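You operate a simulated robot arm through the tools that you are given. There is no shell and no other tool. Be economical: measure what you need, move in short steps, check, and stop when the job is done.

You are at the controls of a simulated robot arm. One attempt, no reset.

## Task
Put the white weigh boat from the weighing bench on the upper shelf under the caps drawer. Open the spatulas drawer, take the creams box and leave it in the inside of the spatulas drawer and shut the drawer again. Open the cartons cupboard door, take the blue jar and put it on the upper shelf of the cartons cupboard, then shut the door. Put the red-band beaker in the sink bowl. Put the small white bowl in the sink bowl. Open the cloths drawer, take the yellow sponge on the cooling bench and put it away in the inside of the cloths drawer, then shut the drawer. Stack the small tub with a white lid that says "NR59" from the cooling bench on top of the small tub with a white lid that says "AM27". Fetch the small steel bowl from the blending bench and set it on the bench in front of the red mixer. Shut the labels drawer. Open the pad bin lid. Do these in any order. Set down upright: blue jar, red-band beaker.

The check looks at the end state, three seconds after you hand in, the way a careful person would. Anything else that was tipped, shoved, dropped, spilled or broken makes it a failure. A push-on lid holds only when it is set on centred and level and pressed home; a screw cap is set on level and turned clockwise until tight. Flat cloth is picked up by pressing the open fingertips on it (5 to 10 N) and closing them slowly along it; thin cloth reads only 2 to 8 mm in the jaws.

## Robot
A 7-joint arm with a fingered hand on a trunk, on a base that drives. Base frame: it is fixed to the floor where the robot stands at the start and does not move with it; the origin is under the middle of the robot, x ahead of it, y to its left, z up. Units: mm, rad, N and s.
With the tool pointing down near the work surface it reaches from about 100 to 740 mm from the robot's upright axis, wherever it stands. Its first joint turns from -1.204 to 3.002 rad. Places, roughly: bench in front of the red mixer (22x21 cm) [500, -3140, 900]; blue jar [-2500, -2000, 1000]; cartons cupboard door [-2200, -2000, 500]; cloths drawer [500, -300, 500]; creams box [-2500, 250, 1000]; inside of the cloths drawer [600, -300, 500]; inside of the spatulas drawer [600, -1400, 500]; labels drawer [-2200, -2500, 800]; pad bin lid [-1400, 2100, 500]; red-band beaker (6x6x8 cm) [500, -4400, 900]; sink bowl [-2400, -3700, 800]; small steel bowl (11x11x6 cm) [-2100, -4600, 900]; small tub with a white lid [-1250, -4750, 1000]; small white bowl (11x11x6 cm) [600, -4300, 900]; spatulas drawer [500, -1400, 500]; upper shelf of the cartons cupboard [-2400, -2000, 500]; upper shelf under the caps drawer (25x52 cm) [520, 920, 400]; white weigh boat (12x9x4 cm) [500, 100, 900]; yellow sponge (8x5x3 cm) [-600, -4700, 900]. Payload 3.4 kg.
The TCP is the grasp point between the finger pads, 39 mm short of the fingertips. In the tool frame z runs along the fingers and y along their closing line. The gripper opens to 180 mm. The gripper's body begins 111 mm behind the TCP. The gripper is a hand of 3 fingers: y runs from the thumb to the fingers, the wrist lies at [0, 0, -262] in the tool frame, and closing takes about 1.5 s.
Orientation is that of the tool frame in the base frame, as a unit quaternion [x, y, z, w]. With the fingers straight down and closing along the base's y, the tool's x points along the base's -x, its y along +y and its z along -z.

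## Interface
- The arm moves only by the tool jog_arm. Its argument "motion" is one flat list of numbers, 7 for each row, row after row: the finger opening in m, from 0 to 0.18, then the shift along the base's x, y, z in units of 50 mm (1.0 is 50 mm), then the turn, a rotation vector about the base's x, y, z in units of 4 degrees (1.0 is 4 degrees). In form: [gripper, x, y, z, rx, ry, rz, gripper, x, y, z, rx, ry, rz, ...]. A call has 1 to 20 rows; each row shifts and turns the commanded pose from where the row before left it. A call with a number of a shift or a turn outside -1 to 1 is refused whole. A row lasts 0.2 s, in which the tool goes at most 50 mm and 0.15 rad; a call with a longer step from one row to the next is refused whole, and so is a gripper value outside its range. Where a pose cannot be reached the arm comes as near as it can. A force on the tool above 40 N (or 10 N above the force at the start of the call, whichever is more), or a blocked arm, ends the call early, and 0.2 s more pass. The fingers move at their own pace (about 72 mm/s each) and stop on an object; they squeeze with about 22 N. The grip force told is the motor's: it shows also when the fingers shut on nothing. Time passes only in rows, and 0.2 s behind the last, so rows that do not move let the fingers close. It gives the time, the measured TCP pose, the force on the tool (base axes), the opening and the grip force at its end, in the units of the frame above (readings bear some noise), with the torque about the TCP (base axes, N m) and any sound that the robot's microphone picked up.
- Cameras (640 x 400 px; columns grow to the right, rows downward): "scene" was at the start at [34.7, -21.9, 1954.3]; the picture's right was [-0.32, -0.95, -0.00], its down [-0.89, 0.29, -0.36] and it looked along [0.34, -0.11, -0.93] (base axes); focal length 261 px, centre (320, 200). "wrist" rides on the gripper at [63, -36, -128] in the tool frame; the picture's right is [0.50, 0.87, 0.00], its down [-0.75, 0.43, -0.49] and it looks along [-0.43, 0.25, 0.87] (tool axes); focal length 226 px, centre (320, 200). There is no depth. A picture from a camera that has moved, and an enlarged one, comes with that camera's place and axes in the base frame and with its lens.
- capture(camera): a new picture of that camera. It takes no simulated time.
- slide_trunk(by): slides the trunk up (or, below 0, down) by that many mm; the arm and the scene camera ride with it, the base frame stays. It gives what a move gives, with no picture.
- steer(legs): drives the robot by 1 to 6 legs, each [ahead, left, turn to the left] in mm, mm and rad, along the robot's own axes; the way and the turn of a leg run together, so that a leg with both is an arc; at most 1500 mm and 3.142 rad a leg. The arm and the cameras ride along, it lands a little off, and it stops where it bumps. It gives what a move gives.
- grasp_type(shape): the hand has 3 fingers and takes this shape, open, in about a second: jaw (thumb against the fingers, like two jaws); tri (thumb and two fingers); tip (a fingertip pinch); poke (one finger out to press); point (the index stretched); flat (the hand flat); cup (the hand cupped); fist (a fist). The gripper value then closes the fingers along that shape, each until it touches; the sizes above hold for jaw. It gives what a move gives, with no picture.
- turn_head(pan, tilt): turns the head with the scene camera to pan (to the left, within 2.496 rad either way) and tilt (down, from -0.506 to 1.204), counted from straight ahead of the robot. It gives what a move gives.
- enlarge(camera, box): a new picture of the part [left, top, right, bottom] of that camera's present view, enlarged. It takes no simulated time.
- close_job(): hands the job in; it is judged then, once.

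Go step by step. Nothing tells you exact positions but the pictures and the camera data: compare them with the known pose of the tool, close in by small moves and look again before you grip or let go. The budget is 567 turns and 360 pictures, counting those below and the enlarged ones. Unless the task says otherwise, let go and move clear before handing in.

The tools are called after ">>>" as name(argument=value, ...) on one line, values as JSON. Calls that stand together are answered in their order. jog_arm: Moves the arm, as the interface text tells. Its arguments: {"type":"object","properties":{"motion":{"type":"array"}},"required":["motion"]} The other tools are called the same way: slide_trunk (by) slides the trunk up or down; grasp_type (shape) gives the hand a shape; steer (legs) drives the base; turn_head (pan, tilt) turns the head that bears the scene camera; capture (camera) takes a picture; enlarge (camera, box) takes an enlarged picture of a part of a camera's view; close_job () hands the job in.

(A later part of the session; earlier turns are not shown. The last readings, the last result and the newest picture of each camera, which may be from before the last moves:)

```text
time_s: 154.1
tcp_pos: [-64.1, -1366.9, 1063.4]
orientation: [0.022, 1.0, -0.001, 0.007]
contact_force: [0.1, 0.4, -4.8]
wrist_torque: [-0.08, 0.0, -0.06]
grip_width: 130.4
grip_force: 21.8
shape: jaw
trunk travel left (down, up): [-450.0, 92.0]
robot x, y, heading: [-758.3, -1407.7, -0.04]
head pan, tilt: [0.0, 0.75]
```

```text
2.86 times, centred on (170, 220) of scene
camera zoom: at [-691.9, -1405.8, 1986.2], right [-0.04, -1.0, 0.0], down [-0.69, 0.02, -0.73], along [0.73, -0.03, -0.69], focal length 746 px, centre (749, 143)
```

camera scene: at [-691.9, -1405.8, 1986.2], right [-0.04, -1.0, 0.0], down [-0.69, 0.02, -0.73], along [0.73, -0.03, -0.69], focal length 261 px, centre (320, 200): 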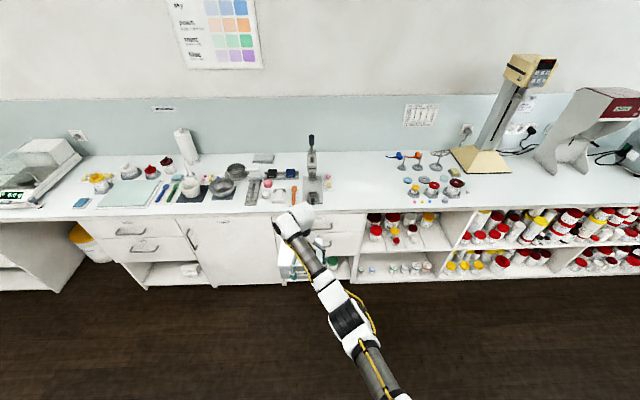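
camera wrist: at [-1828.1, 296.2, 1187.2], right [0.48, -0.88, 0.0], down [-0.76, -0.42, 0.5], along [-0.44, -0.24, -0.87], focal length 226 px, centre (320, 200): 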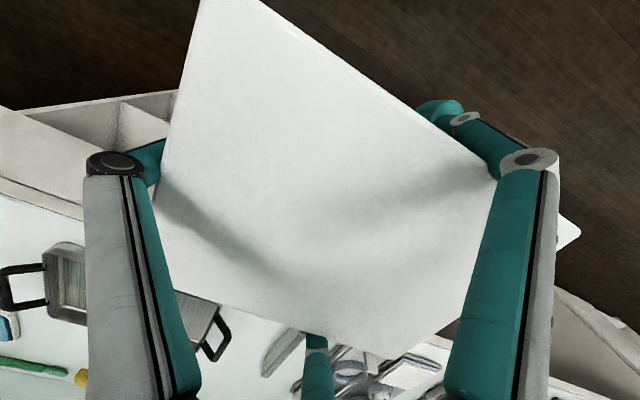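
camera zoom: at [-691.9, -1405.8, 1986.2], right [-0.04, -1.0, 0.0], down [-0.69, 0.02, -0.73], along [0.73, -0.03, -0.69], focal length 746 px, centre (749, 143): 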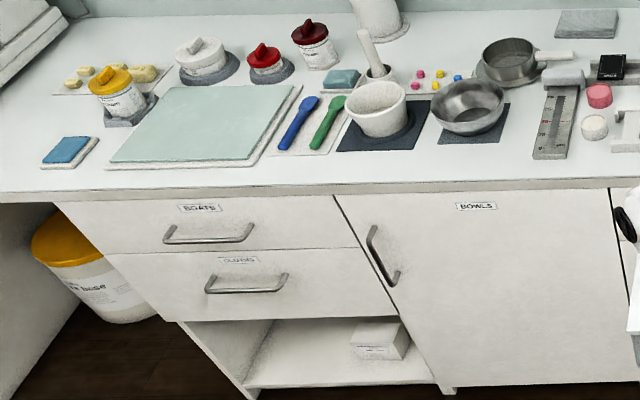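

The spatulas drawer is the lower one in the LIDS unit, and the bench is free around (500, −1700). I'll park the box there while opening the drawer.

>>> steer(legs=[[0, 0, 0.04], [0, -360, 0], [566, 0, 0]])

>>> turn_head(pan=0.0, tilt=1.0)

>>> capture(camera="scene")

```text
time_s: 159.7
tcp_pos: [502.4, -1720.3, 1064.4]
orientation: [0.004, 1.0, 0.006, 0.007]
contact_force: [0.9, -0.7, -4.4]
wrist_torque: [0.01, 0.04, 0.03]
grip_width: 130.4
grip_force: 22.3
shape: jaw
trunk travel left (down, up): [-450.0, 92.0]
robot x, y, heading: [-188.1, -1772.7, 0.003]
head pan, tilt: [0.0, 0.75]
```

```text
time_s: 160.5
tcp_pos: [500.3, -1717.1, 1066.0]
orientation: [0.005, 1.0, 0.003, 0.007]
contact_force: [0.0, -0.9, -5.7]
wrist_torque: [-0.07, -0.02, 0.0]
grip_width: 130.3
grip_force: 21.9
shape: jaw
trunk travel left (down, up): [-450.0, 92.0]
robot x, y, heading: [-186.4, -1776.0, -0.003]
head pan, tilt: [0.0, 1.0]
```

```text
301 pictures are left
camera scene: at [-136.8, -1787.3, 1967.2], right [0.0, -1.0, -0.01], down [-0.84, 0.0, -0.54], along [0.54, 0.01, -0.84], focal length 261 px, centre (320, 200)
```

scene: 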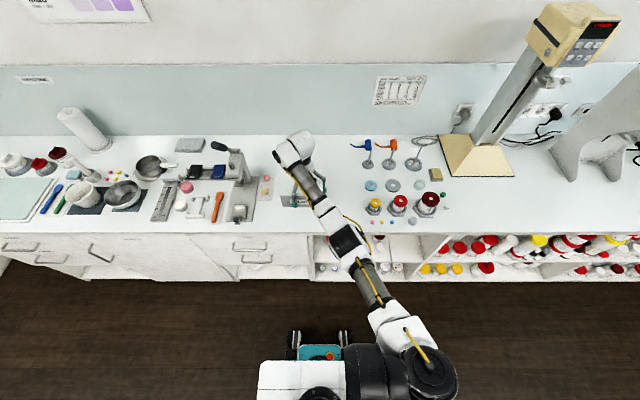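

>>> jog_arm(motion=[0.0, 0, 0, -0.5, 0, 0, 0, 0.0, 0, 0, -0.5, 0, 0, 0, 0.0, 0, 0, -0.5, 0, 0, 0, 0.0, 0, 0, -0.3, 0, 0, 0, 0.0, 0, 0, -0.1, 0, 0, 0, 0.0, 0, 0, -0.1, 0, 0, 0])

>>> jog_arm(motion=[0.0, 0, 0, -0.08, 0, 0, 0, 0.0, 0, 0, -0.08, 0, 0, 0, 0.0, 0, 0, 0, 0, 0, 0])

```text
time_s: 161.9
tcp_pos: [500.9, -1706.1, 965.1]
orientation: [0.004, 1.0, -0.001, 0.009]
contact_force: [0.5, 0.0, -5.8]
wrist_torque: [-0.08, 0.01, 0.0]
grip_width: 130.5
grip_force: 22.1
shape: jaw
trunk travel left (down, up): [-450.0, 92.0]
robot x, y, heading: [-195.2, -1775.1, -0.003]
head pan, tilt: [0.0, 1.0]
```

```text
time_s: 162.7
tcp_pos: [500.0, -1710.2, 960.0]
orientation: [0.003, 1.0, 0.0, 0.012]
contact_force: [4.1, -3.3, 15.2]
wrist_torque: [0.12, 1.09, 0.13]
grip_width: 129.7
grip_force: 21.8
shape: jaw
trunk travel left (down, up): [-450.0, 92.0]
robot x, y, heading: [-190.0, -1775.0, 0.002]
head pan, tilt: [0.0, 1.0]
```

Contact with the bench. Release and lift away.

>>> jog_arm(motion=[0.18, 0, 0, 0, 0, 0, 0, 0.18, 0, 0, 0, 0, 0, 0, 0.18, 0, 0, 0, 0, 0, 0, 0.18, 0, 0, 0, 0, 0, 0, 0.18, 0, 0, 0.4, 0, 0, 0, 0.18, 0, 0, 0.4, 0, 0, 0, 0.18, 0, 0, 0.4, 0, 0, 0, 0.18, 0, 0, 0.4, 0, 0, 0, 0.18, 0, 0, 0.5, 0, 0, 0, 0.18, 0, 0, 0.5, 0, 0, 0])

>>> capture(camera="wrist")

```text
time_s: 164.9
tcp_pos: [500.2, -1708.4, 1086.4]
orientation: [0.004, 1.0, 0.002, 0.009]
contact_force: [-0.2, -0.5, -1.0]
wrist_torque: [-0.03, -0.01, -0.01]
grip_width: 179.3
grip_force: 0.1
shape: jaw
trunk travel left (down, up): [-450.0, 92.0]
robot x, y, heading: [-194.0, -1774.4, 0.008]
head pan, tilt: [0.0, 1.0]
heard: snap
```

```text
300 pictures are left
camera wrist: at [435.4, -1744.1, 1213.9], right [-0.49, 0.87, -0.01], down [0.75, 0.43, 0.51], along [0.44, 0.24, -0.86], focal length 226 px, centre (320, 200)
```

wrist: 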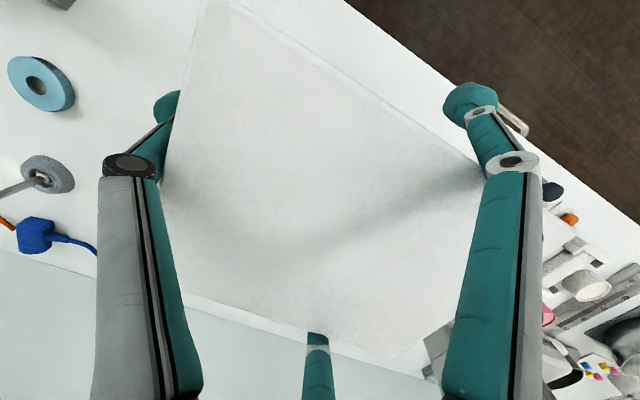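

A "snap" was heard and the lid appears to have come up with the hand. I'll look closely.

>>> enlarge(camera="scene", box=[220, 110, 400, 240])

```text
3.08 times, centred on (310, 175) of scene
camera zoom: at [-138.7, -1775.6, 1967.3], right [0.0, -1.0, 0.0], down [-0.84, 0.0, -0.54], along [0.54, 0.0, -0.84], focal length 804 px, centre (351, 277)
```

zoom: 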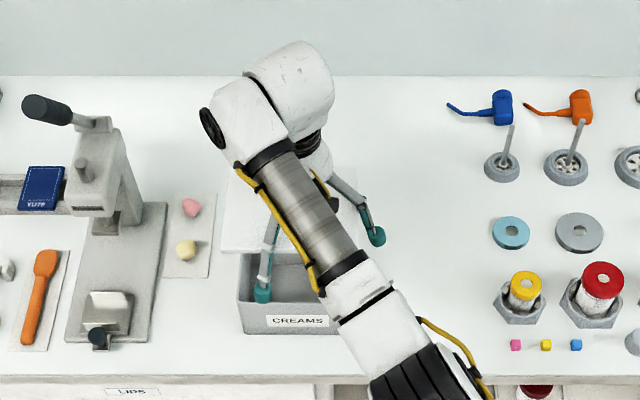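

The lid came off with the fingers and hangs level. I'll lower it straight back onto the box.

>>> jog_arm(motion=[0.18, 0, 0, -0.4, 0, 0, 0, 0.18, 0, 0, -0.4, 0, 0, 0, 0.18, 0, 0, -0.4, 0, 0, 0, 0.18, 0, 0, -0.4, 0, 0, 0, 0.18, 0, 0, -0.3, 0, 0, 0, 0.18, 0, 0, -0.2, 0, 0, 0, 0.18, 0, 0, -0.1, 0, 0, 0, 0.18, 0, 0, -0.1, 0, 0, 0])

>>> capture(camera="wrist")

>>> enlarge(camera="scene", box=[220, 110, 400, 240])

```text
time_s: 166.7
tcp_pos: [499.4, -1709.1, 972.6]
orientation: [0.003, 1.0, 0.001, 0.009]
contact_force: [0.3, -0.1, -1.0]
wrist_torque: [-0.03, 0.0, -0.01]
grip_width: 179.9
grip_force: 0.1
shape: jaw
trunk travel left (down, up): [-450.0, 92.0]
robot x, y, heading: [-191.7, -1774.5, 0.004]
head pan, tilt: [0.0, 1.0]
```

```text
298 pictures are left
camera wrist: at [434.7, -1743.9, 1099.7], right [-0.49, 0.87, -0.01], down [0.75, 0.43, 0.51], along [0.44, 0.24, -0.86], focal length 226 px, centre (320, 200)
```

wrist: 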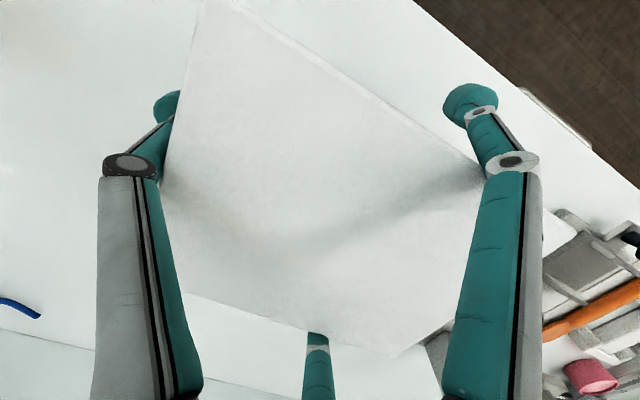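

```text
3.08 times, centred on (310, 175) of scene
camera zoom: at [-138.1, -1775.8, 1967.3], right [0.0, -1.0, 0.0], down [-0.84, 0.0, -0.54], along [0.54, 0.0, -0.84], focal length 804 px, centre (351, 277)
```

zoom: 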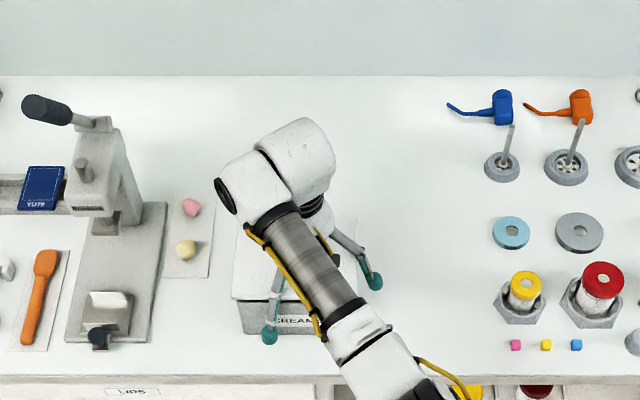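

>>> jog_arm(motion=[0.18, 0, 0, -0.1, 0, 0, 0, 0.18, 0, 0, -0.1, 0, 0, 0, 0.18, 0, 0, -0.08, 0, 0, 0, 0.18, 0, 0, -0.08, 0, 0, 0])

>>> capture(camera="wrist")

>>> enlarge(camera="scene", box=[270, 160, 350, 220])

```text
time_s: 167.7
tcp_pos: [499.6, -1708.9, 957.5]
orientation: [0.004, 1.0, 0.001, 0.012]
contact_force: [1.9, -0.6, 19.3]
wrist_torque: [0.63, 0.1, -0.06]
grip_width: 179.7
grip_force: 0.1
shape: jaw
trunk travel left (down, up): [-450.0, 92.0]
robot x, y, heading: [-193.2, -1772.6, -0.001]
head pan, tilt: [0.0, 1.0]
heard: snap
```

```text
296 pictures are left
camera wrist: at [433.9, -1744.4, 1085.5], right [-0.49, 0.87, -0.01], down [0.74, 0.43, 0.51], along [0.45, 0.25, -0.86], focal length 226 px, centre (320, 200)
```

wrist: 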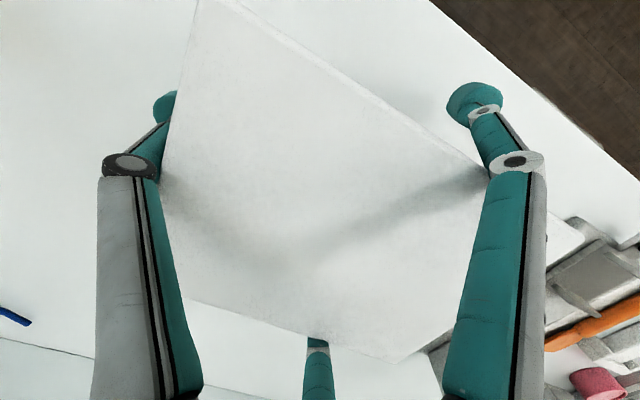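

```text
6.67 times, centred on (310, 190) of scene
camera zoom: at [-143.7, -1777.5, 1967.8], right [0.0, -1.0, 0.0], down [-0.84, 0.0, -0.54], along [0.54, 0.0, -0.84], focal length 1742 px, centre (387, 267)
```

zoom: 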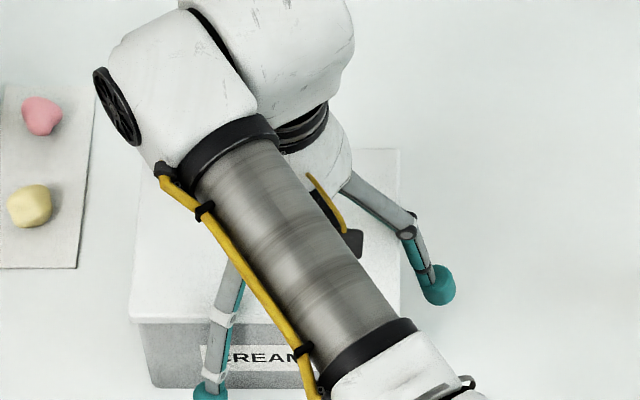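

The lid snapped back on. The links wedge on the lid edges at this depth, so I'll try easing up gently with tiny wiggles while reading forces.

>>> jog_arm(motion=[0.18, 0, 0, 0.06, 0, 0, 0, 0.18, 0, 0, 0, 0, 0, 0])

>>> jog_arm(motion=[0.18, 0, 0, 0.04, 0, 0, 0, 0.18, 0, 0, 0, 0, 0, 0])

```text
time_s: 168.3
tcp_pos: [498.6, -1709.5, 959.6]
orientation: [0.004, 1.0, 0.001, 0.009]
contact_force: [2.2, -0.1, 15.1]
wrist_torque: [0.53, -0.06, -0.08]
grip_width: 179.7
grip_force: 0.2
shape: jaw
trunk travel left (down, up): [-450.0, 92.0]
robot x, y, heading: [-191.7, -1772.1, 0.001]
head pan, tilt: [0.0, 1.0]
```

```text
time_s: 168.9
tcp_pos: [498.9, -1710.4, 960.0]
orientation: [0.004, 1.0, 0.001, 0.008]
contact_force: [3.3, 0.2, 8.7]
wrist_torque: [0.38, -0.07, -0.06]
grip_width: 179.8
grip_force: 0.1
shape: jaw
trunk travel left (down, up): [-450.0, 92.0]
robot x, y, heading: [-189.6, -1769.1, -0.002]
head pan, tilt: [0.0, 1.0]
```

>>> jog_arm(motion=[0.18, 0, 0, 0.04, 0, 0, 0, 0.18, 0, 0, 0, 0, 0, 0])

>>> grasp_type(shape="flat")

>>> capture(camera="wrist")

```text
time_s: 169.5
tcp_pos: [499.5, -1708.3, 961.0]
orientation: [0.004, 1.0, 0.0, 0.008]
contact_force: [1.7, 0.5, 2.8]
wrist_torque: [0.17, -0.14, -0.01]
grip_width: 179.6
grip_force: 0.1
shape: jaw
trunk travel left (down, up): [-450.0, 92.0]
robot x, y, heading: [-190.8, -1773.6, 0.004]
head pan, tilt: [0.0, 1.0]
```

```text
time_s: 170.4
tcp_pos: [499.2, -1709.8, 967.2]
orientation: [0.003, 1.0, 0.002, 0.015]
contact_force: [6.5, -6.8, 40.2]
wrist_torque: [-0.02, 0.17, 0.8]
grip_width: 0.0
grip_force: 0.1
shape: flat
trunk travel left (down, up): [-450.0, 92.0]
robot x, y, heading: [-192.5, -1773.1, 0.002]
head pan, tilt: [0.0, 1.0]
```

```text
294 pictures are left
camera wrist: at [432.7, -1745.2, 1094.6], right [-0.49, 0.87, -0.01], down [0.74, 0.43, 0.51], along [0.45, 0.25, -0.86], focal length 226 px, centre (320, 200)
```

wrist: 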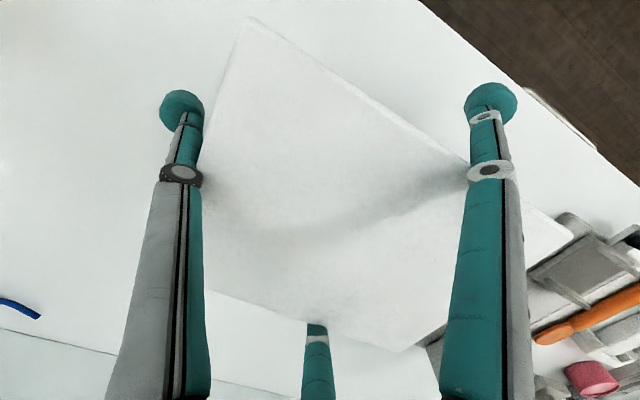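

>>> jog_arm(motion=[0.0, 0, 0, 0.1, 0, 0, 0, 0.0, 0, 0, 0.1, 0, 0, 0, 0.0, 0, 0, 0.1, 0, 0, 0])

>>> capture(camera="wrist")

```text
time_s: 171.2
tcp_pos: [497.9, -1707.8, 974.3]
orientation: [0.004, 1.0, 0.001, 0.005]
contact_force: [0.1, -1.2, -0.1]
wrist_torque: [0.15, -0.2, -0.02]
grip_width: 0.1
grip_force: 0.2
shape: flat
trunk travel left (down, up): [-450.0, 92.0]
robot x, y, heading: [-191.2, -1772.9, 0.002]
head pan, tilt: [0.0, 1.0]
heard: snap
```

```text
293 pictures are left
camera wrist: at [433.3, -1742.8, 1101.7], right [-0.49, 0.87, 0.0], down [0.75, 0.43, 0.5], along [0.44, 0.24, -0.87], focal length 226 px, centre (320, 200)
```

wrist: 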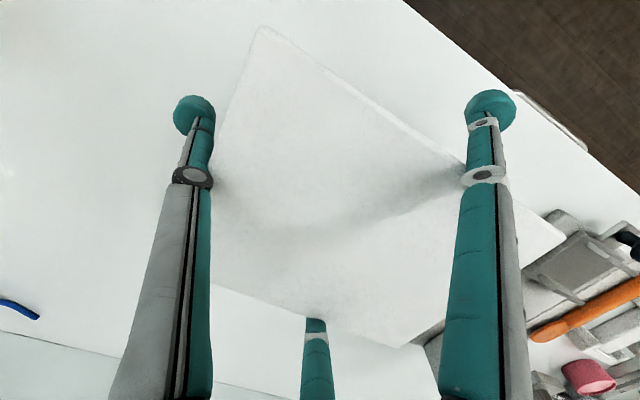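

Flat pinches inward, so I'll go back to jaw here. Being 14 mm higher, the open links should now clear the lid.

>>> grasp_type(shape="jaw")

>>> capture(camera="wrist")

```text
time_s: 172.1
tcp_pos: [498.5, -1709.2, 975.4]
orientation: [0.004, 1.0, 0.001, 0.008]
contact_force: [-0.1, 0.2, 0.1]
wrist_torque: [-0.01, -0.02, 0.04]
grip_width: 179.9
grip_force: 0.1
shape: jaw
trunk travel left (down, up): [-450.0, 92.0]
robot x, y, heading: [-189.6, -1775.2, 0.004]
head pan, tilt: [0.0, 1.0]
```

```text
292 pictures are left
camera wrist: at [433.5, -1743.8, 1104.0], right [-0.49, 0.87, -0.01], down [0.75, 0.43, 0.51], along [0.44, 0.24, -0.86], focal length 226 px, centre (320, 200)
```

wrist: 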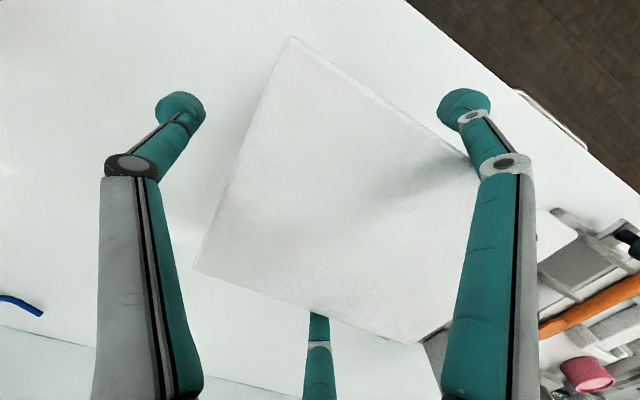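

>>> jog_arm(motion=[0.18, 0, 0.15, 0, 0, 0, 0, 0.18, 0, 0.15, 0.05, 0, 0, 0, 0.18, 0, 0, 0.3, 0, 0, 0, 0.18, 0, 0, 0.4, 0, 0, 0, 0.18, 0, 0, 0.5, 0, 0, 0, 0.18, 0, 0, 0.5, 0, 0, 0, 0.18, 0, 0, 0.5, 0, 0, 0])

>>> capture(camera="wrist")

>>> enlarge(camera="scene", box=[220, 110, 400, 240])

```text
time_s: 173.7
tcp_pos: [497.1, -1696.2, 1089.0]
orientation: [0.003, 1.0, 0.001, 0.009]
contact_force: [-1.3, -0.5, 0.3]
wrist_torque: [-0.01, 0.0, 0.0]
grip_width: 179.8
grip_force: 0.1
shape: jaw
trunk travel left (down, up): [-450.0, 92.0]
robot x, y, heading: [-194.4, -1774.8, 0.003]
head pan, tilt: [0.0, 1.0]
```

```text
291 pictures are left
camera wrist: at [433.1, -1730.9, 1216.4], right [-0.49, 0.87, -0.01], down [0.75, 0.43, 0.51], along [0.44, 0.25, -0.86], focal length 226 px, centre (320, 200)
```

wrist: 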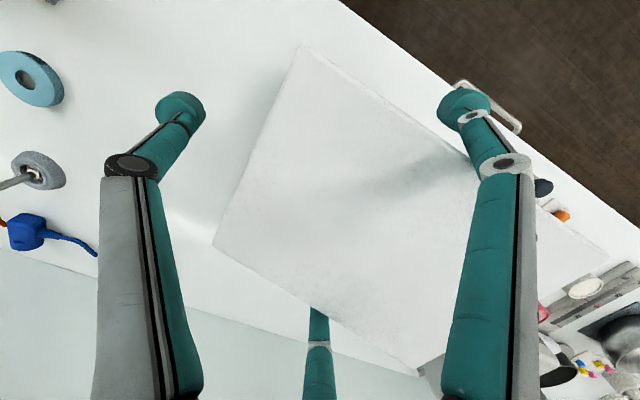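

```text
3.08 times, centred on (310, 175) of scene
camera zoom: at [-138.9, -1775.4, 1967.3], right [0.0, -1.0, 0.0], down [-0.84, 0.0, -0.54], along [0.54, 0.0, -0.84], focal length 804 px, centre (351, 277)
```

zoom: 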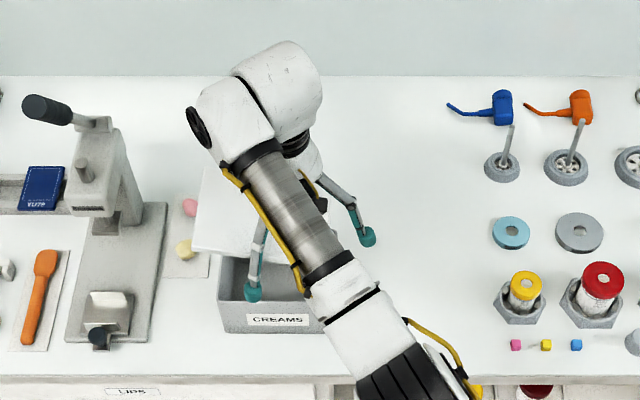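

>>> enlarge(camera="wrist", box=[200, 40, 540, 400])

>>> enlarge(camera="scene", box=[265, 150, 345, 225])

```text
1.11 times, centred on (370, 220) of wrist
camera zoom: at [433.1, -1730.9, 1216.4], right [-0.49, 0.87, -0.01], down [0.75, 0.43, 0.51], along [0.44, 0.25, -0.86], focal length 251 px, centre (264, 178)
```

zoom: 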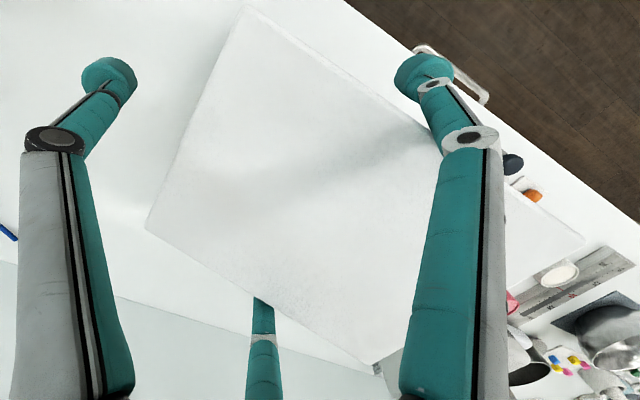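

```text
5.33 times, centred on (305, 188) of scene
camera zoom: at [-138.9, -1775.4, 1967.3], right [0.0, -1.0, 0.0], down [-0.84, 0.0, -0.54], along [0.54, 0.0, -0.84], focal length 1394 px, centre (400, 267)
```

zoom: 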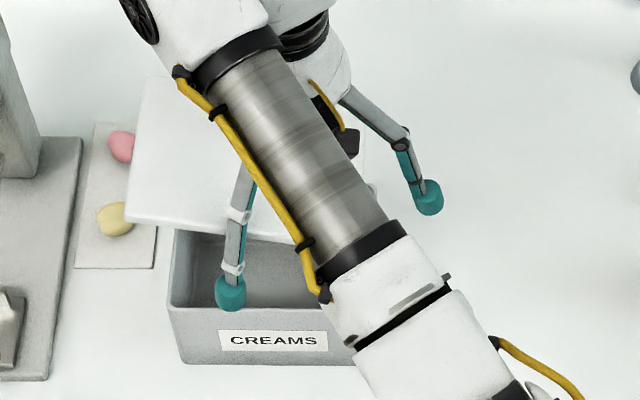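

The empty box stays on the bench and its lid hangs lightly jammed between two finger links. I'll lower until the lid is just above the rim and then try small jerks to drop it back on.

>>> jog_arm(motion=[0.18, 0, 0, -0.5, 0, 0, 0, 0.18, 0, 0, -0.5, 0, 0, 0, 0.18, 0, 0, -0.5, 0, 0, 0, 0.18, 0, 0, -0.4, 0, 0, 0, 0.18, 0, 0, -0.1, 0, 0, 0])

>>> enlarge(camera="scene", box=[265, 150, 345, 225])

```text
time_s: 174.9
tcp_pos: [500.2, -1693.2, 989.2]
orientation: [0.003, 1.0, 0.002, 0.01]
contact_force: [-0.8, 0.1, -0.3]
wrist_torque: [-0.04, 0.01, -0.01]
grip_width: 180.2
grip_force: 0.0
shape: jaw
trunk travel left (down, up): [-450.0, 92.0]
robot x, y, heading: [-189.8, -1777.5, -0.0]
head pan, tilt: [0.0, 1.0]
```

```text
5.33 times, centred on (305, 188) of scene
camera zoom: at [-138.3, -1775.5, 1967.3], right [0.0, -1.0, 0.0], down [-0.84, 0.0, -0.54], along [0.54, 0.0, -0.84], focal length 1394 px, centre (400, 267)
```

zoom: 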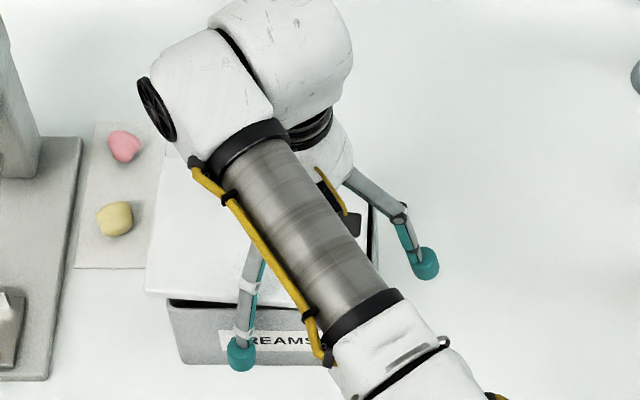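

>>> jog_arm(motion=[0.18, 0.12, -0.17, 0, 0, 0, 0, 0.18, 0, 0, -0.12, 0, 0, 0, 0.18, 0, 0, -0.12, 0, 0, 0])

>>> enlarge(camera="scene", box=[265, 150, 345, 225])

>>> capture(camera="wrist")

```text
time_s: 175.7
tcp_pos: [505.4, -1702.8, 976.0]
orientation: [0.004, 1.0, 0.001, 0.009]
contact_force: [-2.1, -0.1, 2.6]
wrist_torque: [0.08, -0.23, 0.11]
grip_width: 180.2
grip_force: 0.0
shape: jaw
trunk travel left (down, up): [-450.0, 92.0]
robot x, y, heading: [-192.8, -1772.8, 0.0]
head pan, tilt: [0.0, 1.0]
```

```text
5.33 times, centred on (305, 188) of scene
camera zoom: at [-139.7, -1775.8, 1967.4], right [0.0, -1.0, 0.0], down [-0.84, 0.0, -0.54], along [0.54, 0.0, -0.84], focal length 1394 px, centre (400, 267)
```

zoom: 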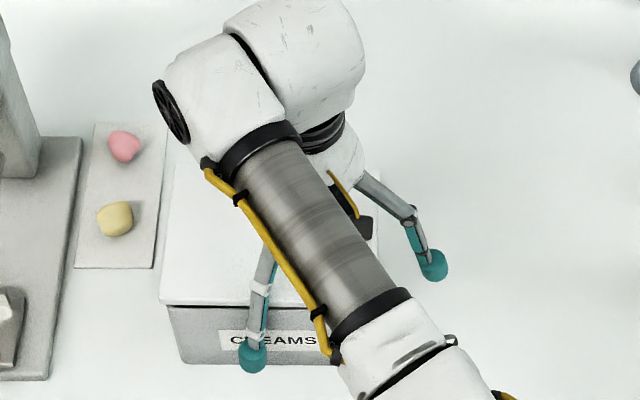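

```text
285 pictures are left
camera wrist: at [440.3, -1737.7, 1104.8], right [-0.49, 0.87, -0.01], down [0.75, 0.43, 0.51], along [0.44, 0.25, -0.86], focal length 226 px, centre (320, 200)
```

wrist: 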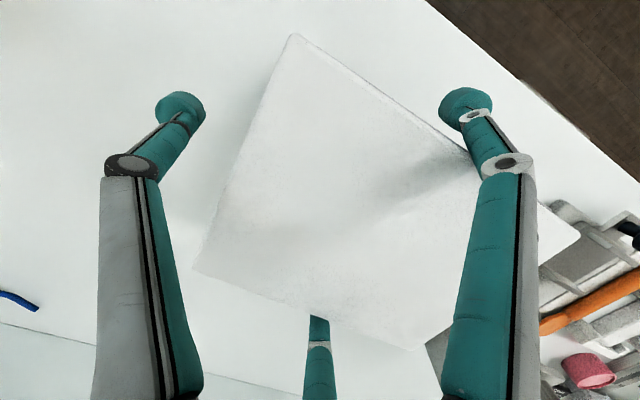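

The lid rests on the rim again and now sits lower in the fingers. I'll wiggle sideways while creeping up to break the light jam.

>>> jog_arm(motion=[0.18, 0.2, 0, 0.03, 0, 0, 0, 0.18, -0.4, 0, 0.03, 0, 0, 0, 0.18, 0.4, 0, 0.03, 0, 0, 0, 0.18, -0.4, 0, 0.03, 0, 0, 0, 0.18, 0.4, 0, 0.03, 0, 0, 0, 0.18, -0.4, 0, 0.03, 0, 0, 0, 0.18, 0.2, 0, 0, 0, 0, 0])

>>> enlarge(camera="scene", box=[265, 150, 345, 225])

>>> capture(camera="wrist")

```text
time_s: 177.3
tcp_pos: [505.9, -1701.0, 983.9]
orientation: [0.003, 1.0, 0.001, 0.008]
contact_force: [0.4, 0.2, -1.2]
wrist_torque: [-0.02, -0.01, -0.03]
grip_width: 180.0
grip_force: 0.1
shape: jaw
trunk travel left (down, up): [-450.0, 92.0]
robot x, y, heading: [-187.8, -1775.9, 0.0]
head pan, tilt: [0.0, 1.0]
```

```text
5.33 times, centred on (305, 188) of scene
camera zoom: at [-136.9, -1775.6, 1967.2], right [0.0, -1.0, 0.0], down [-0.84, 0.0, -0.54], along [0.54, 0.0, -0.84], focal length 1394 px, centre (400, 267)
```

zoom: 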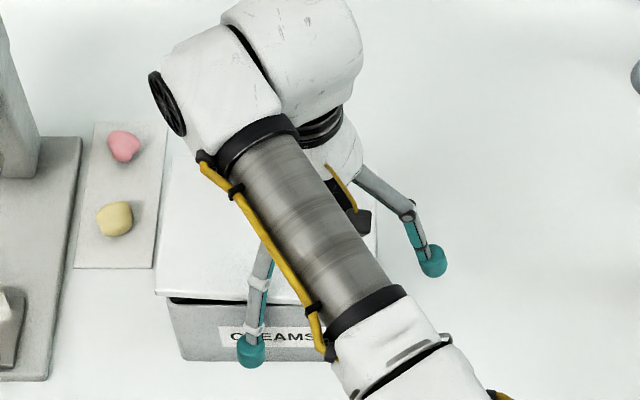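

```text
283 pictures are left
camera wrist: at [441.0, -1736.7, 1112.0], right [-0.49, 0.87, -0.01], down [0.75, 0.43, 0.5], along [0.44, 0.25, -0.86], focal length 226 px, centre (320, 200)
```

wrist: 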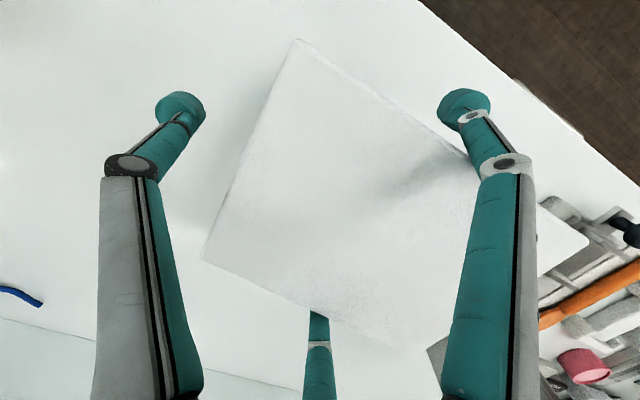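

>>> jog_arm(motion=[0.18, 0, 0, 0.8, 0, 0, 0, 0.18, 0, 0, -0.8, 0, 0, 0, 0.18, 0, 0, 0.8, 0, 0, 0, 0.18, 0, 0, -0.8, 0, 0, 0, 0.18, 0, 0, 0.8, 0, 0, 0, 0.18, 0, 0, -0.8, 0, 0, 0, 0.18, 0, 0, 0, 0, 0, 0])

>>> capture(camera="wrist")

```text
time_s: 178.9
tcp_pos: [506.3, -1703.3, 984.7]
orientation: [0.003, 1.0, 0.001, 0.008]
contact_force: [-0.4, 0.1, -0.5]
wrist_torque: [-0.04, 0.02, 0.03]
grip_width: 180.1
grip_force: 0.1
shape: jaw
trunk travel left (down, up): [-450.0, 92.0]
robot x, y, heading: [-190.2, -1769.6, 0.001]
head pan, tilt: [0.0, 1.0]
```

```text
282 pictures are left
camera wrist: at [441.1, -1738.3, 1111.8], right [-0.49, 0.87, -0.01], down [0.75, 0.43, 0.51], along [0.44, 0.24, -0.86], focal length 226 px, centre (320, 200)
```

wrist: 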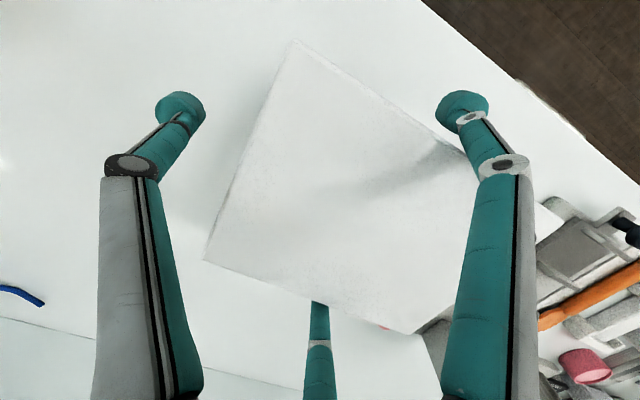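

Progress: the lid is sliding down. A few more jerks.

>>> jog_arm(motion=[0.18, 0, 0, 1, 0, 0, 0, 0.18, 0, 0, -1, 0, 0, 0, 0.18, 0, 0, 1, 0, 0, 0, 0.18, 0, 0, -1, 0, 0, 0, 0.18, 0, 0, 1, 0, 0, 0, 0.18, 0, 0, -1, 0, 0, 0, 0.18, 0, 0, 1, 0, 0, 0, 0.18, 0, 0, -1, 0, 0, 0, 0.18, 0, 0, 0, 0, 0, 0])

>>> capture(camera="wrist")

>>> enlarge(camera="scene", box=[265, 150, 345, 225])

```text
time_s: 180.9
tcp_pos: [506.4, -1699.7, 985.6]
orientation: [0.004, 1.0, 0.0, 0.008]
contact_force: [-0.2, -0.6, 0.4]
wrist_torque: [0.01, -0.02, 0.0]
grip_width: 180.0
grip_force: 0.0
shape: jaw
trunk travel left (down, up): [-450.0, 92.0]
robot x, y, heading: [-190.4, -1773.1, 0.0]
head pan, tilt: [0.0, 1.0]
heard: snap
```

```text
281 pictures are left
camera wrist: at [441.5, -1736.0, 1113.7], right [-0.49, 0.87, -0.01], down [0.75, 0.43, 0.51], along [0.44, 0.24, -0.86], focal length 226 px, centre (320, 200)
```

wrist: 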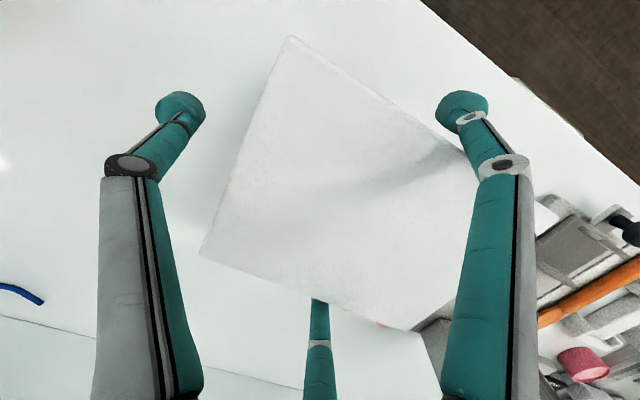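

```text
5.33 times, centred on (305, 188) of scene
camera zoom: at [-139.6, -1775.6, 1967.3], right [0.0, -1.0, 0.0], down [-0.84, 0.0, -0.54], along [0.54, 0.0, -0.84], focal length 1394 px, centre (400, 267)
```

zoom: 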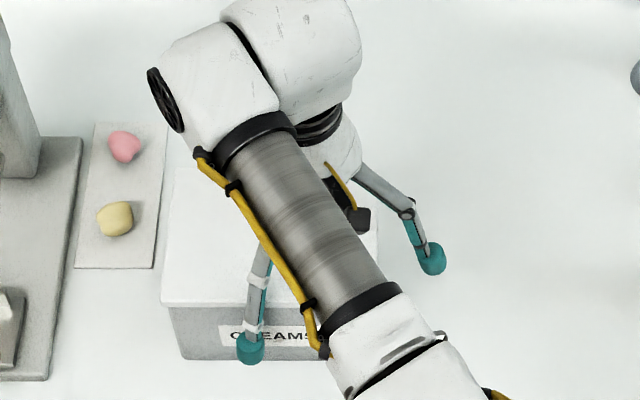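

>>> jog_arm(motion=[0.18, 0, 0.1, 0.0, 0, 0, 0, 0.18, 0, 0, 1, 0, 0, 0, 0.18, 0, 0, 1, 0, 0, 0])

>>> capture(camera="wrist")

```text
time_s: 181.7
tcp_pos: [504.5, -1697.4, 1085.6]
orientation: [0.003, 1.0, 0.001, 0.008]
contact_force: [0.3, 0.5, 0.0]
wrist_torque: [-0.02, -0.04, 0.02]
grip_width: 180.1
grip_force: 0.0
shape: jaw
trunk travel left (down, up): [-450.0, 92.0]
robot x, y, heading: [-192.5, -1772.8, 0.006]
head pan, tilt: [0.0, 1.0]
```

```text
279 pictures are left
camera wrist: at [439.6, -1732.6, 1213.0], right [-0.49, 0.87, -0.01], down [0.75, 0.43, 0.51], along [0.44, 0.24, -0.86], focal length 226 px, centre (320, 200)
```

wrist: 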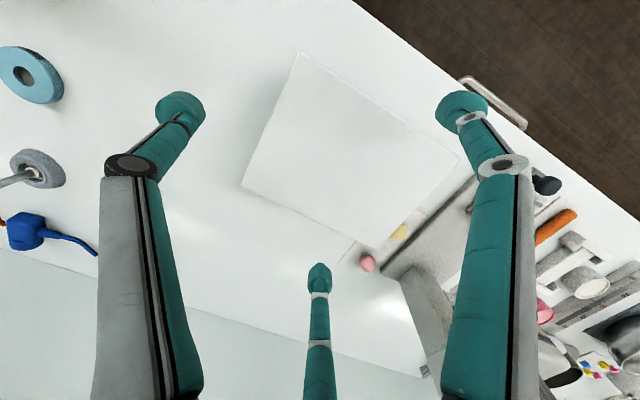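

The lid is on and the hand is free. I'll press the lid home with closed fingers at its centre (~494, −1674).

>>> jog_arm(motion=[0.0, -0.1, 0.24, 0, 0, 0, 0, 0.0, -0.1, 0.24, 0, 0, 0, 0, 0.0, 0, 0, 0, 0, 0, 0, 0.0, 0, 0, 0, 0, 0, 0, 0.0, 0, 0, 0, 0, 0, 0, 0.0, 0, 0, 0, 0, 0, 0, 0.0, 0, 0, 0, 0, 0, 0, 0.0, 0, 0, -0.3, 0, 0, 0, 0.0, 0, 0, -0.3, 0, 0, 0, 0.0, 0, 0, -0.1, 0, 0, 0, 0.0, 0, 0, -0.1, 0, 0, 0, 0.0, 0, 0, -0.1, 0, 0, 0, 0.0, 0, 0, -0.1, 0, 0, 0])

>>> jog_arm(motion=[0.0, 0, 0, -0.06, 0, 0, 0, 0.0, 0, 0, -0.06, 0, 0, 0])

```text
time_s: 184.6
tcp_pos: [498.6, -1672.1, 1046.8]
orientation: [0.002, 1.0, 0.003, 0.018]
contact_force: [-6.6, -1.4, 20.7]
wrist_torque: [-0.13, 0.29, -0.01]
grip_width: 0.1
grip_force: 22.1
shape: jaw
trunk travel left (down, up): [-450.0, 92.0]
robot x, y, heading: [-190.7, -1777.2, 0.002]
head pan, tilt: [0.0, 1.0]
stopped in row 13: the force on the tool passed its limit at 42 N (the readings are from after the stop); the commanded pose is now the measured one
```

```text
time_s: 185.2
tcp_pos: [503.0, -1670.7, 1046.2]
orientation: [0.002, 1.0, 0.003, 0.024]
contact_force: [-5.9, -1.9, 19.6]
wrist_torque: [-0.22, 0.29, 0.01]
grip_width: 0.0
grip_force: 22.2
shape: jaw
trunk travel left (down, up): [-450.0, 92.0]
robot x, y, heading: [-188.0, -1772.4, -0.002]
head pan, tilt: [0.0, 1.0]
stopped in row 2: the force on the tool passed its limit at 42 N (the readings are from after the stop); the commanded pose is now the measured one
```

The lid is firmly home. Next I'll back off and look at the spatulas drawer.

>>> jog_arm(motion=[0.0, 0, 0, 0.5, 0, 0, 0, 0.0, 0, 0, 0.5, 0, 0, 0])

>>> steer(legs=[[-560, 0, 0], [0, 250, 0]])

>>> turn_head(pan=0.0, tilt=0.8)

>>> capture(camera="scene")

```text
time_s: 185.8
tcp_pos: [500.8, -1671.3, 1093.7]
orientation: [0.002, 1.0, 0.002, 0.022]
contact_force: [-0.1, 0.6, -0.1]
wrist_torque: [-0.01, -0.04, 0.03]
grip_width: 0.0
grip_force: 22.0
shape: jaw
trunk travel left (down, up): [-450.0, 92.0]
robot x, y, heading: [-188.8, -1778.3, 0.004]
head pan, tilt: [0.0, 1.0]
```

```text
time_s: 190.4
tcp_pos: [-63.2, -1428.9, 1093.1]
orientation: [0.001, 1.0, 0.008, 0.021]
contact_force: [-0.4, 0.0, -0.3]
wrist_torque: [0.07, 0.01, 0.02]
grip_width: 0.2
grip_force: 22.5
shape: jaw
trunk travel left (down, up): [-450.0, 92.0]
robot x, y, heading: [-754.9, -1524.6, 0.008]
head pan, tilt: [0.0, 1.0]
```

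```text
time_s: 191.2
tcp_pos: [-65.4, -1421.0, 1094.4]
orientation: [0.001, 1.0, 0.003, 0.023]
contact_force: [-0.3, -0.8, -0.6]
wrist_torque: [0.05, 0.02, -0.01]
grip_width: 0.0
grip_force: 21.9
shape: jaw
trunk travel left (down, up): [-450.0, 92.0]
robot x, y, heading: [-759.2, -1525.5, 0.009]
head pan, tilt: [0.0, 0.799]
```

```text
278 pictures are left
camera scene: at [-692.2, -1518.0, 1982.3], right [0.01, -1.0, 0.0], down [-0.72, -0.01, -0.69], along [0.69, 0.0, -0.72], focal length 261 px, centre (320, 200)
```

scene: 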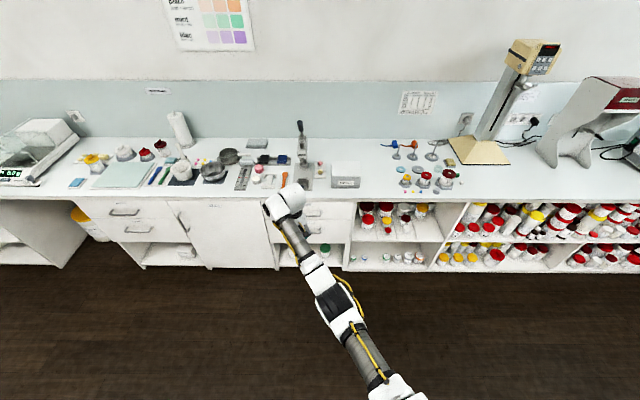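

>>> steer(legs=[[0, 300, 0]])

>>> turn_head(pan=-0.25, tilt=0.85)

>>> capture(camera="scene")

>>> enlarge(camera="scene", box=[270, 170, 430, 290])

```text
time_s: 193.2
tcp_pos: [-66.7, -1146.9, 1096.3]
orientation: [0.004, 1.0, 0.014, 0.023]
contact_force: [0.6, -0.9, -0.7]
wrist_torque: [0.11, 0.08, 0.03]
grip_width: 0.0
grip_force: 22.2
shape: jaw
trunk travel left (down, up): [-450.0, 92.0]
robot x, y, heading: [-762.3, -1225.3, 0.007]
head pan, tilt: [0.0, 0.799]
```

```text
time_s: 194.0
tcp_pos: [-68.4, -1145.9, 1096.2]
orientation: [0.005, 1.0, 0.009, 0.024]
contact_force: [0.6, -0.1, 0.0]
wrist_torque: [0.05, 0.02, -0.02]
grip_width: 0.2
grip_force: 21.8
shape: jaw
trunk travel left (down, up): [-450.0, 92.0]
robot x, y, heading: [-757.8, -1231.1, 0.002]
head pan, tilt: [-0.25, 0.85]
```

```text
277 pictures are left
camera scene: at [-698.5, -1276.3, 1977.9], right [-0.24, -0.97, -0.01], down [-0.73, 0.19, -0.65], along [0.64, -0.15, -0.76], focal length 261 px, centre (320, 200)
```

scene: 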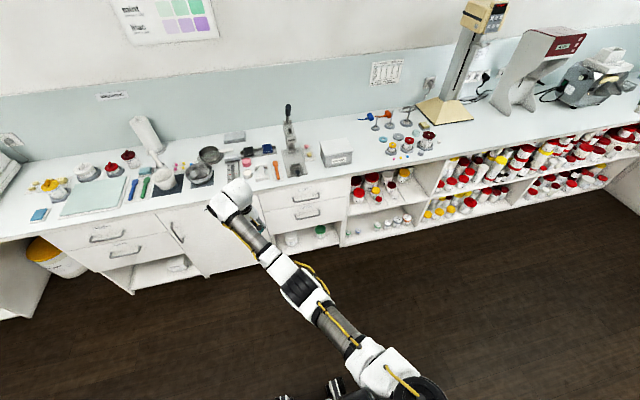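

```text
3.33 times, centred on (350, 230) of scene
camera zoom: at [-698.5, -1276.3, 1977.9], right [-0.24, -0.97, -0.01], down [-0.73, 0.19, -0.65], along [0.64, -0.15, -0.76], focal length 871 px, centre (220, 100)
```

zoom: 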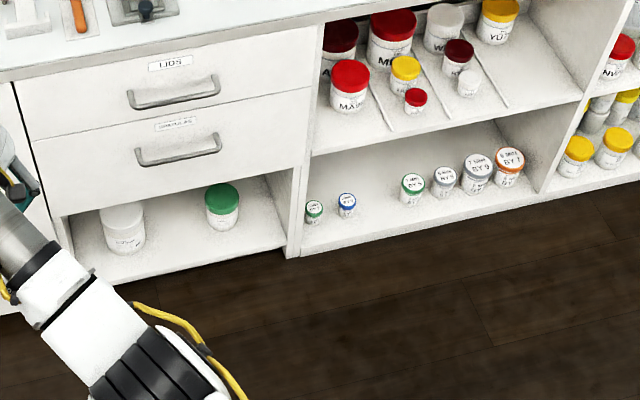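

The spatulas handle bar is at about x≈345, y −1519…−1357, z≈592. I'll turn the hand horizontal with the thumb below so the fingers pinch the bar.

>>> jog_arm(motion=[0.06, 0, 0, -0.2, 0, -1, 0, 0.06, 0, 0, -0.2, 0, -1, 0, 0.06, 0, 0, -0.2, 0, -1, 0, 0.06, 0, 0, -0.2, 0, -1, 0, 0.06, 0, 0, -0.2, 0, -1, 0, 0.06, 0, 0, -0.2, 0, -1, 0, 0.06, 0, 0, -0.2, 0, -1, 0, 0.06, 0, 0, -0.2, 0, -1, 0, 0.06, 0, 0, -0.2, 0, -1, 0, 0.06, 0, 0, -0.2, 0, -1, 0, 0.06, 0, 0, -0.2, 0, -1, 0, 0.06, 0, 0, -0.2, 0, -1, 0, 0.06, 0, 0, -0.2, 0, -1, 0, 0.06, 0, 0, -0.2, 0, -1, 0, 0.06, 0, 0, -0.2, 0, -1, 0, 0.06, 0, 0, -0.2, 0, -1, 0, 0.06, 0, 0, -0.2, 0, -1, 0, 0.06, 0, 0, -0.2, 0, -1, 0, 0.06, 0, 0, -0.2, 0, -1, 0, 0.06, 0, 0, -0.2, 0, -1, 0])

```text
time_s: 198.2
tcp_pos: [-69.4, -1128.0, 896.2]
orientation: [0.002, 0.75, 0.006, 0.661]
contact_force: [0.5, 0.7, 0.2]
wrist_torque: [-0.02, 0.0, 0.01]
grip_width: 59.6
grip_force: 0.1
shape: jaw
trunk travel left (down, up): [-450.0, 92.0]
robot x, y, heading: [-760.5, -1228.7, 0.005]
head pan, tilt: [-0.25, 0.85]
```

Good. Now roll +90° about x.

>>> jog_arm(motion=[0.06, 0, 0, 0, 1, 0, 0, 0.06, 0, 0, 0, 1, 0, 0, 0.06, 0, 0, 0, 1, 0, 0, 0.06, 0, 0, 0, 1, 0, 0, 0.06, 0, 0, 0, 1, 0, 0, 0.06, 0, 0, 0, 1, 0, 0, 0.06, 0, 0, 0, 1, 0, 0, 0.06, 0, 0, 0, 1, 0, 0, 0.06, 0, 0, 0, 1, 0, 0, 0.06, 0, 0, 0, 1, 0, 0, 0.06, 0, 0, 0, 1, 0, 0, 0.06, 0, 0, 0, 1, 0, 0, 0.06, 0, 0, 0, 1, 0, 0, 0.06, 0, 0, 0, 1, 0, 0, 0.06, 0, 0, 0, 1, 0, 0, 0.06, 0, 0, 0, 1, 0, 0, 0.06, 0, 0, 0, 1, 0, 0, 0.06, 0, 0, 0, 1, 0, 0, 0.06, 0, 0, 0, 1, 0, 0, 0.06, 0, 0, 0, 1, 0, 0])

```text
time_s: 202.4
tcp_pos: [-69.3, -1125.3, 897.2]
orientation: [0.427, 0.572, 0.486, 0.504]
contact_force: [1.0, 0.3, -1.1]
wrist_torque: [0.03, 0.0, -0.02]
grip_width: 59.7
grip_force: 0.2
shape: jaw
trunk travel left (down, up): [-450.0, 92.0]
robot x, y, heading: [-759.5, -1225.2, 0.006]
head pan, tilt: [-0.25, 0.85]
```

>>> jog_arm(motion=[0.08, 0, 0, 0, 0.78, -0.04, -0.61, 0.08, 0, 0, 0, 0.78, -0.04, -0.61, 0.08, 0, 0, 0, 0.77, -0.05, -0.6])

>>> slide_trunk(by=-301)

>>> steer(legs=[[0, -313, 0], [270, 0, 0]])

>>> capture(camera="wrist")

```text
time_s: 203.2
tcp_pos: [-70.2, -1124.4, 896.5]
orientation: [0.5, 0.501, 0.498, 0.501]
contact_force: [-0.6, 0.7, 0.4]
wrist_torque: [0.0, 0.0, -0.01]
grip_width: 79.5
grip_force: 0.2
shape: jaw
trunk travel left (down, up): [-450.0, 92.0]
robot x, y, heading: [-758.6, -1224.5, 0.007]
head pan, tilt: [-0.25, 0.85]
```

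```text
time_s: 206.2
tcp_pos: [-69.6, -1124.9, 597.4]
orientation: [0.498, 0.501, 0.499, 0.502]
contact_force: [0.0, 0.3, 0.8]
wrist_torque: [0.0, 0.01, 0.0]
grip_width: 79.5
grip_force: 0.1
shape: jaw
trunk travel left (down, up): [-149.0, 393.0]
robot x, y, heading: [-760.2, -1222.1, 0.006]
head pan, tilt: [-0.25, 0.85]
```

```text
time_s: 209.8
tcp_pos: [204.4, -1428.8, 595.2]
orientation: [0.499, 0.501, 0.5, 0.501]
contact_force: [-0.3, -0.8, -1.1]
wrist_torque: [-0.02, 0.02, 0.03]
grip_width: 79.4
grip_force: 0.2
shape: jaw
trunk travel left (down, up): [-149.0, 393.0]
robot x, y, heading: [-481.4, -1534.9, 0.007]
head pan, tilt: [-0.25, 0.85]
```

```text
275 pictures are left
camera wrist: at [78.3, -1366.7, 559.5], right [0.0, 0.5, 0.86], down [-0.49, -0.75, 0.44], along [0.87, -0.42, 0.25], focal length 226 px, centre (320, 200)
```

wrist: 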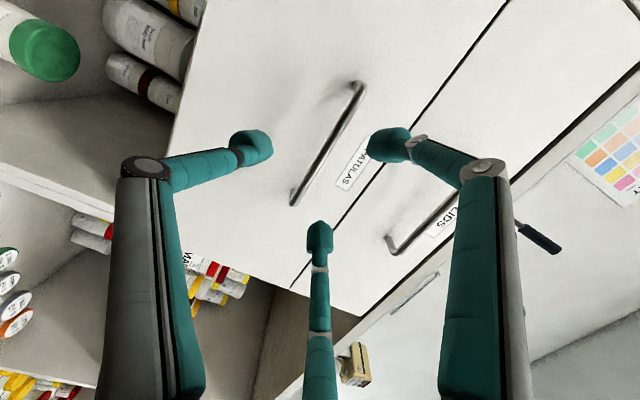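

>>> jog_arm(motion=[0.08, 0, -0.14, 0.18, 0, 0, 0])

>>> steer(legs=[[115, 0, 0]])

>>> capture(camera="wrist")

```text
time_s: 210.2
tcp_pos: [205.0, -1436.0, 607.0]
orientation: [0.498, 0.5, 0.5, 0.502]
contact_force: [0.0, -0.8, -0.3]
wrist_torque: [0.01, -0.01, 0.0]
grip_width: 79.4
grip_force: 0.1
shape: jaw
trunk travel left (down, up): [-149.0, 393.0]
robot x, y, heading: [-481.1, -1532.1, 0.009]
head pan, tilt: [-0.25, 0.85]
```

```text
time_s: 211.5
tcp_pos: [322.0, -1435.8, 604.3]
orientation: [0.498, 0.5, 0.501, 0.501]
contact_force: [0.4, 0.0, 0.4]
wrist_torque: [-0.02, -0.02, 0.02]
grip_width: 79.4
grip_force: 0.0
shape: jaw
trunk travel left (down, up): [-149.0, 393.0]
robot x, y, heading: [-363.8, -1530.6, 0.009]
head pan, tilt: [-0.25, 0.85]
```

```text
274 pictures are left
camera wrist: at [194.1, -1373.6, 569.9], right [0.0, 0.5, 0.86], down [-0.49, -0.75, 0.44], along [0.87, -0.42, 0.25], focal length 226 px, centre (320, 200)
```

wrist: 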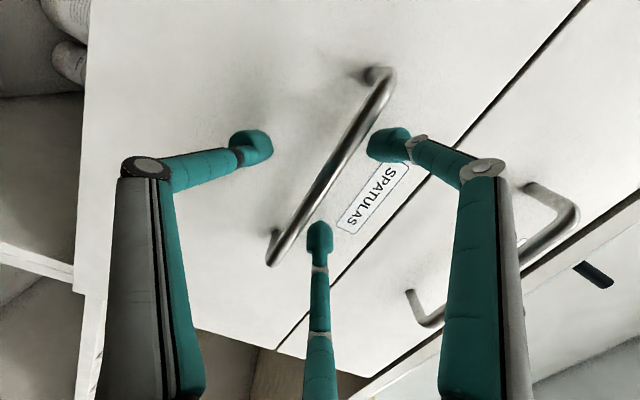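

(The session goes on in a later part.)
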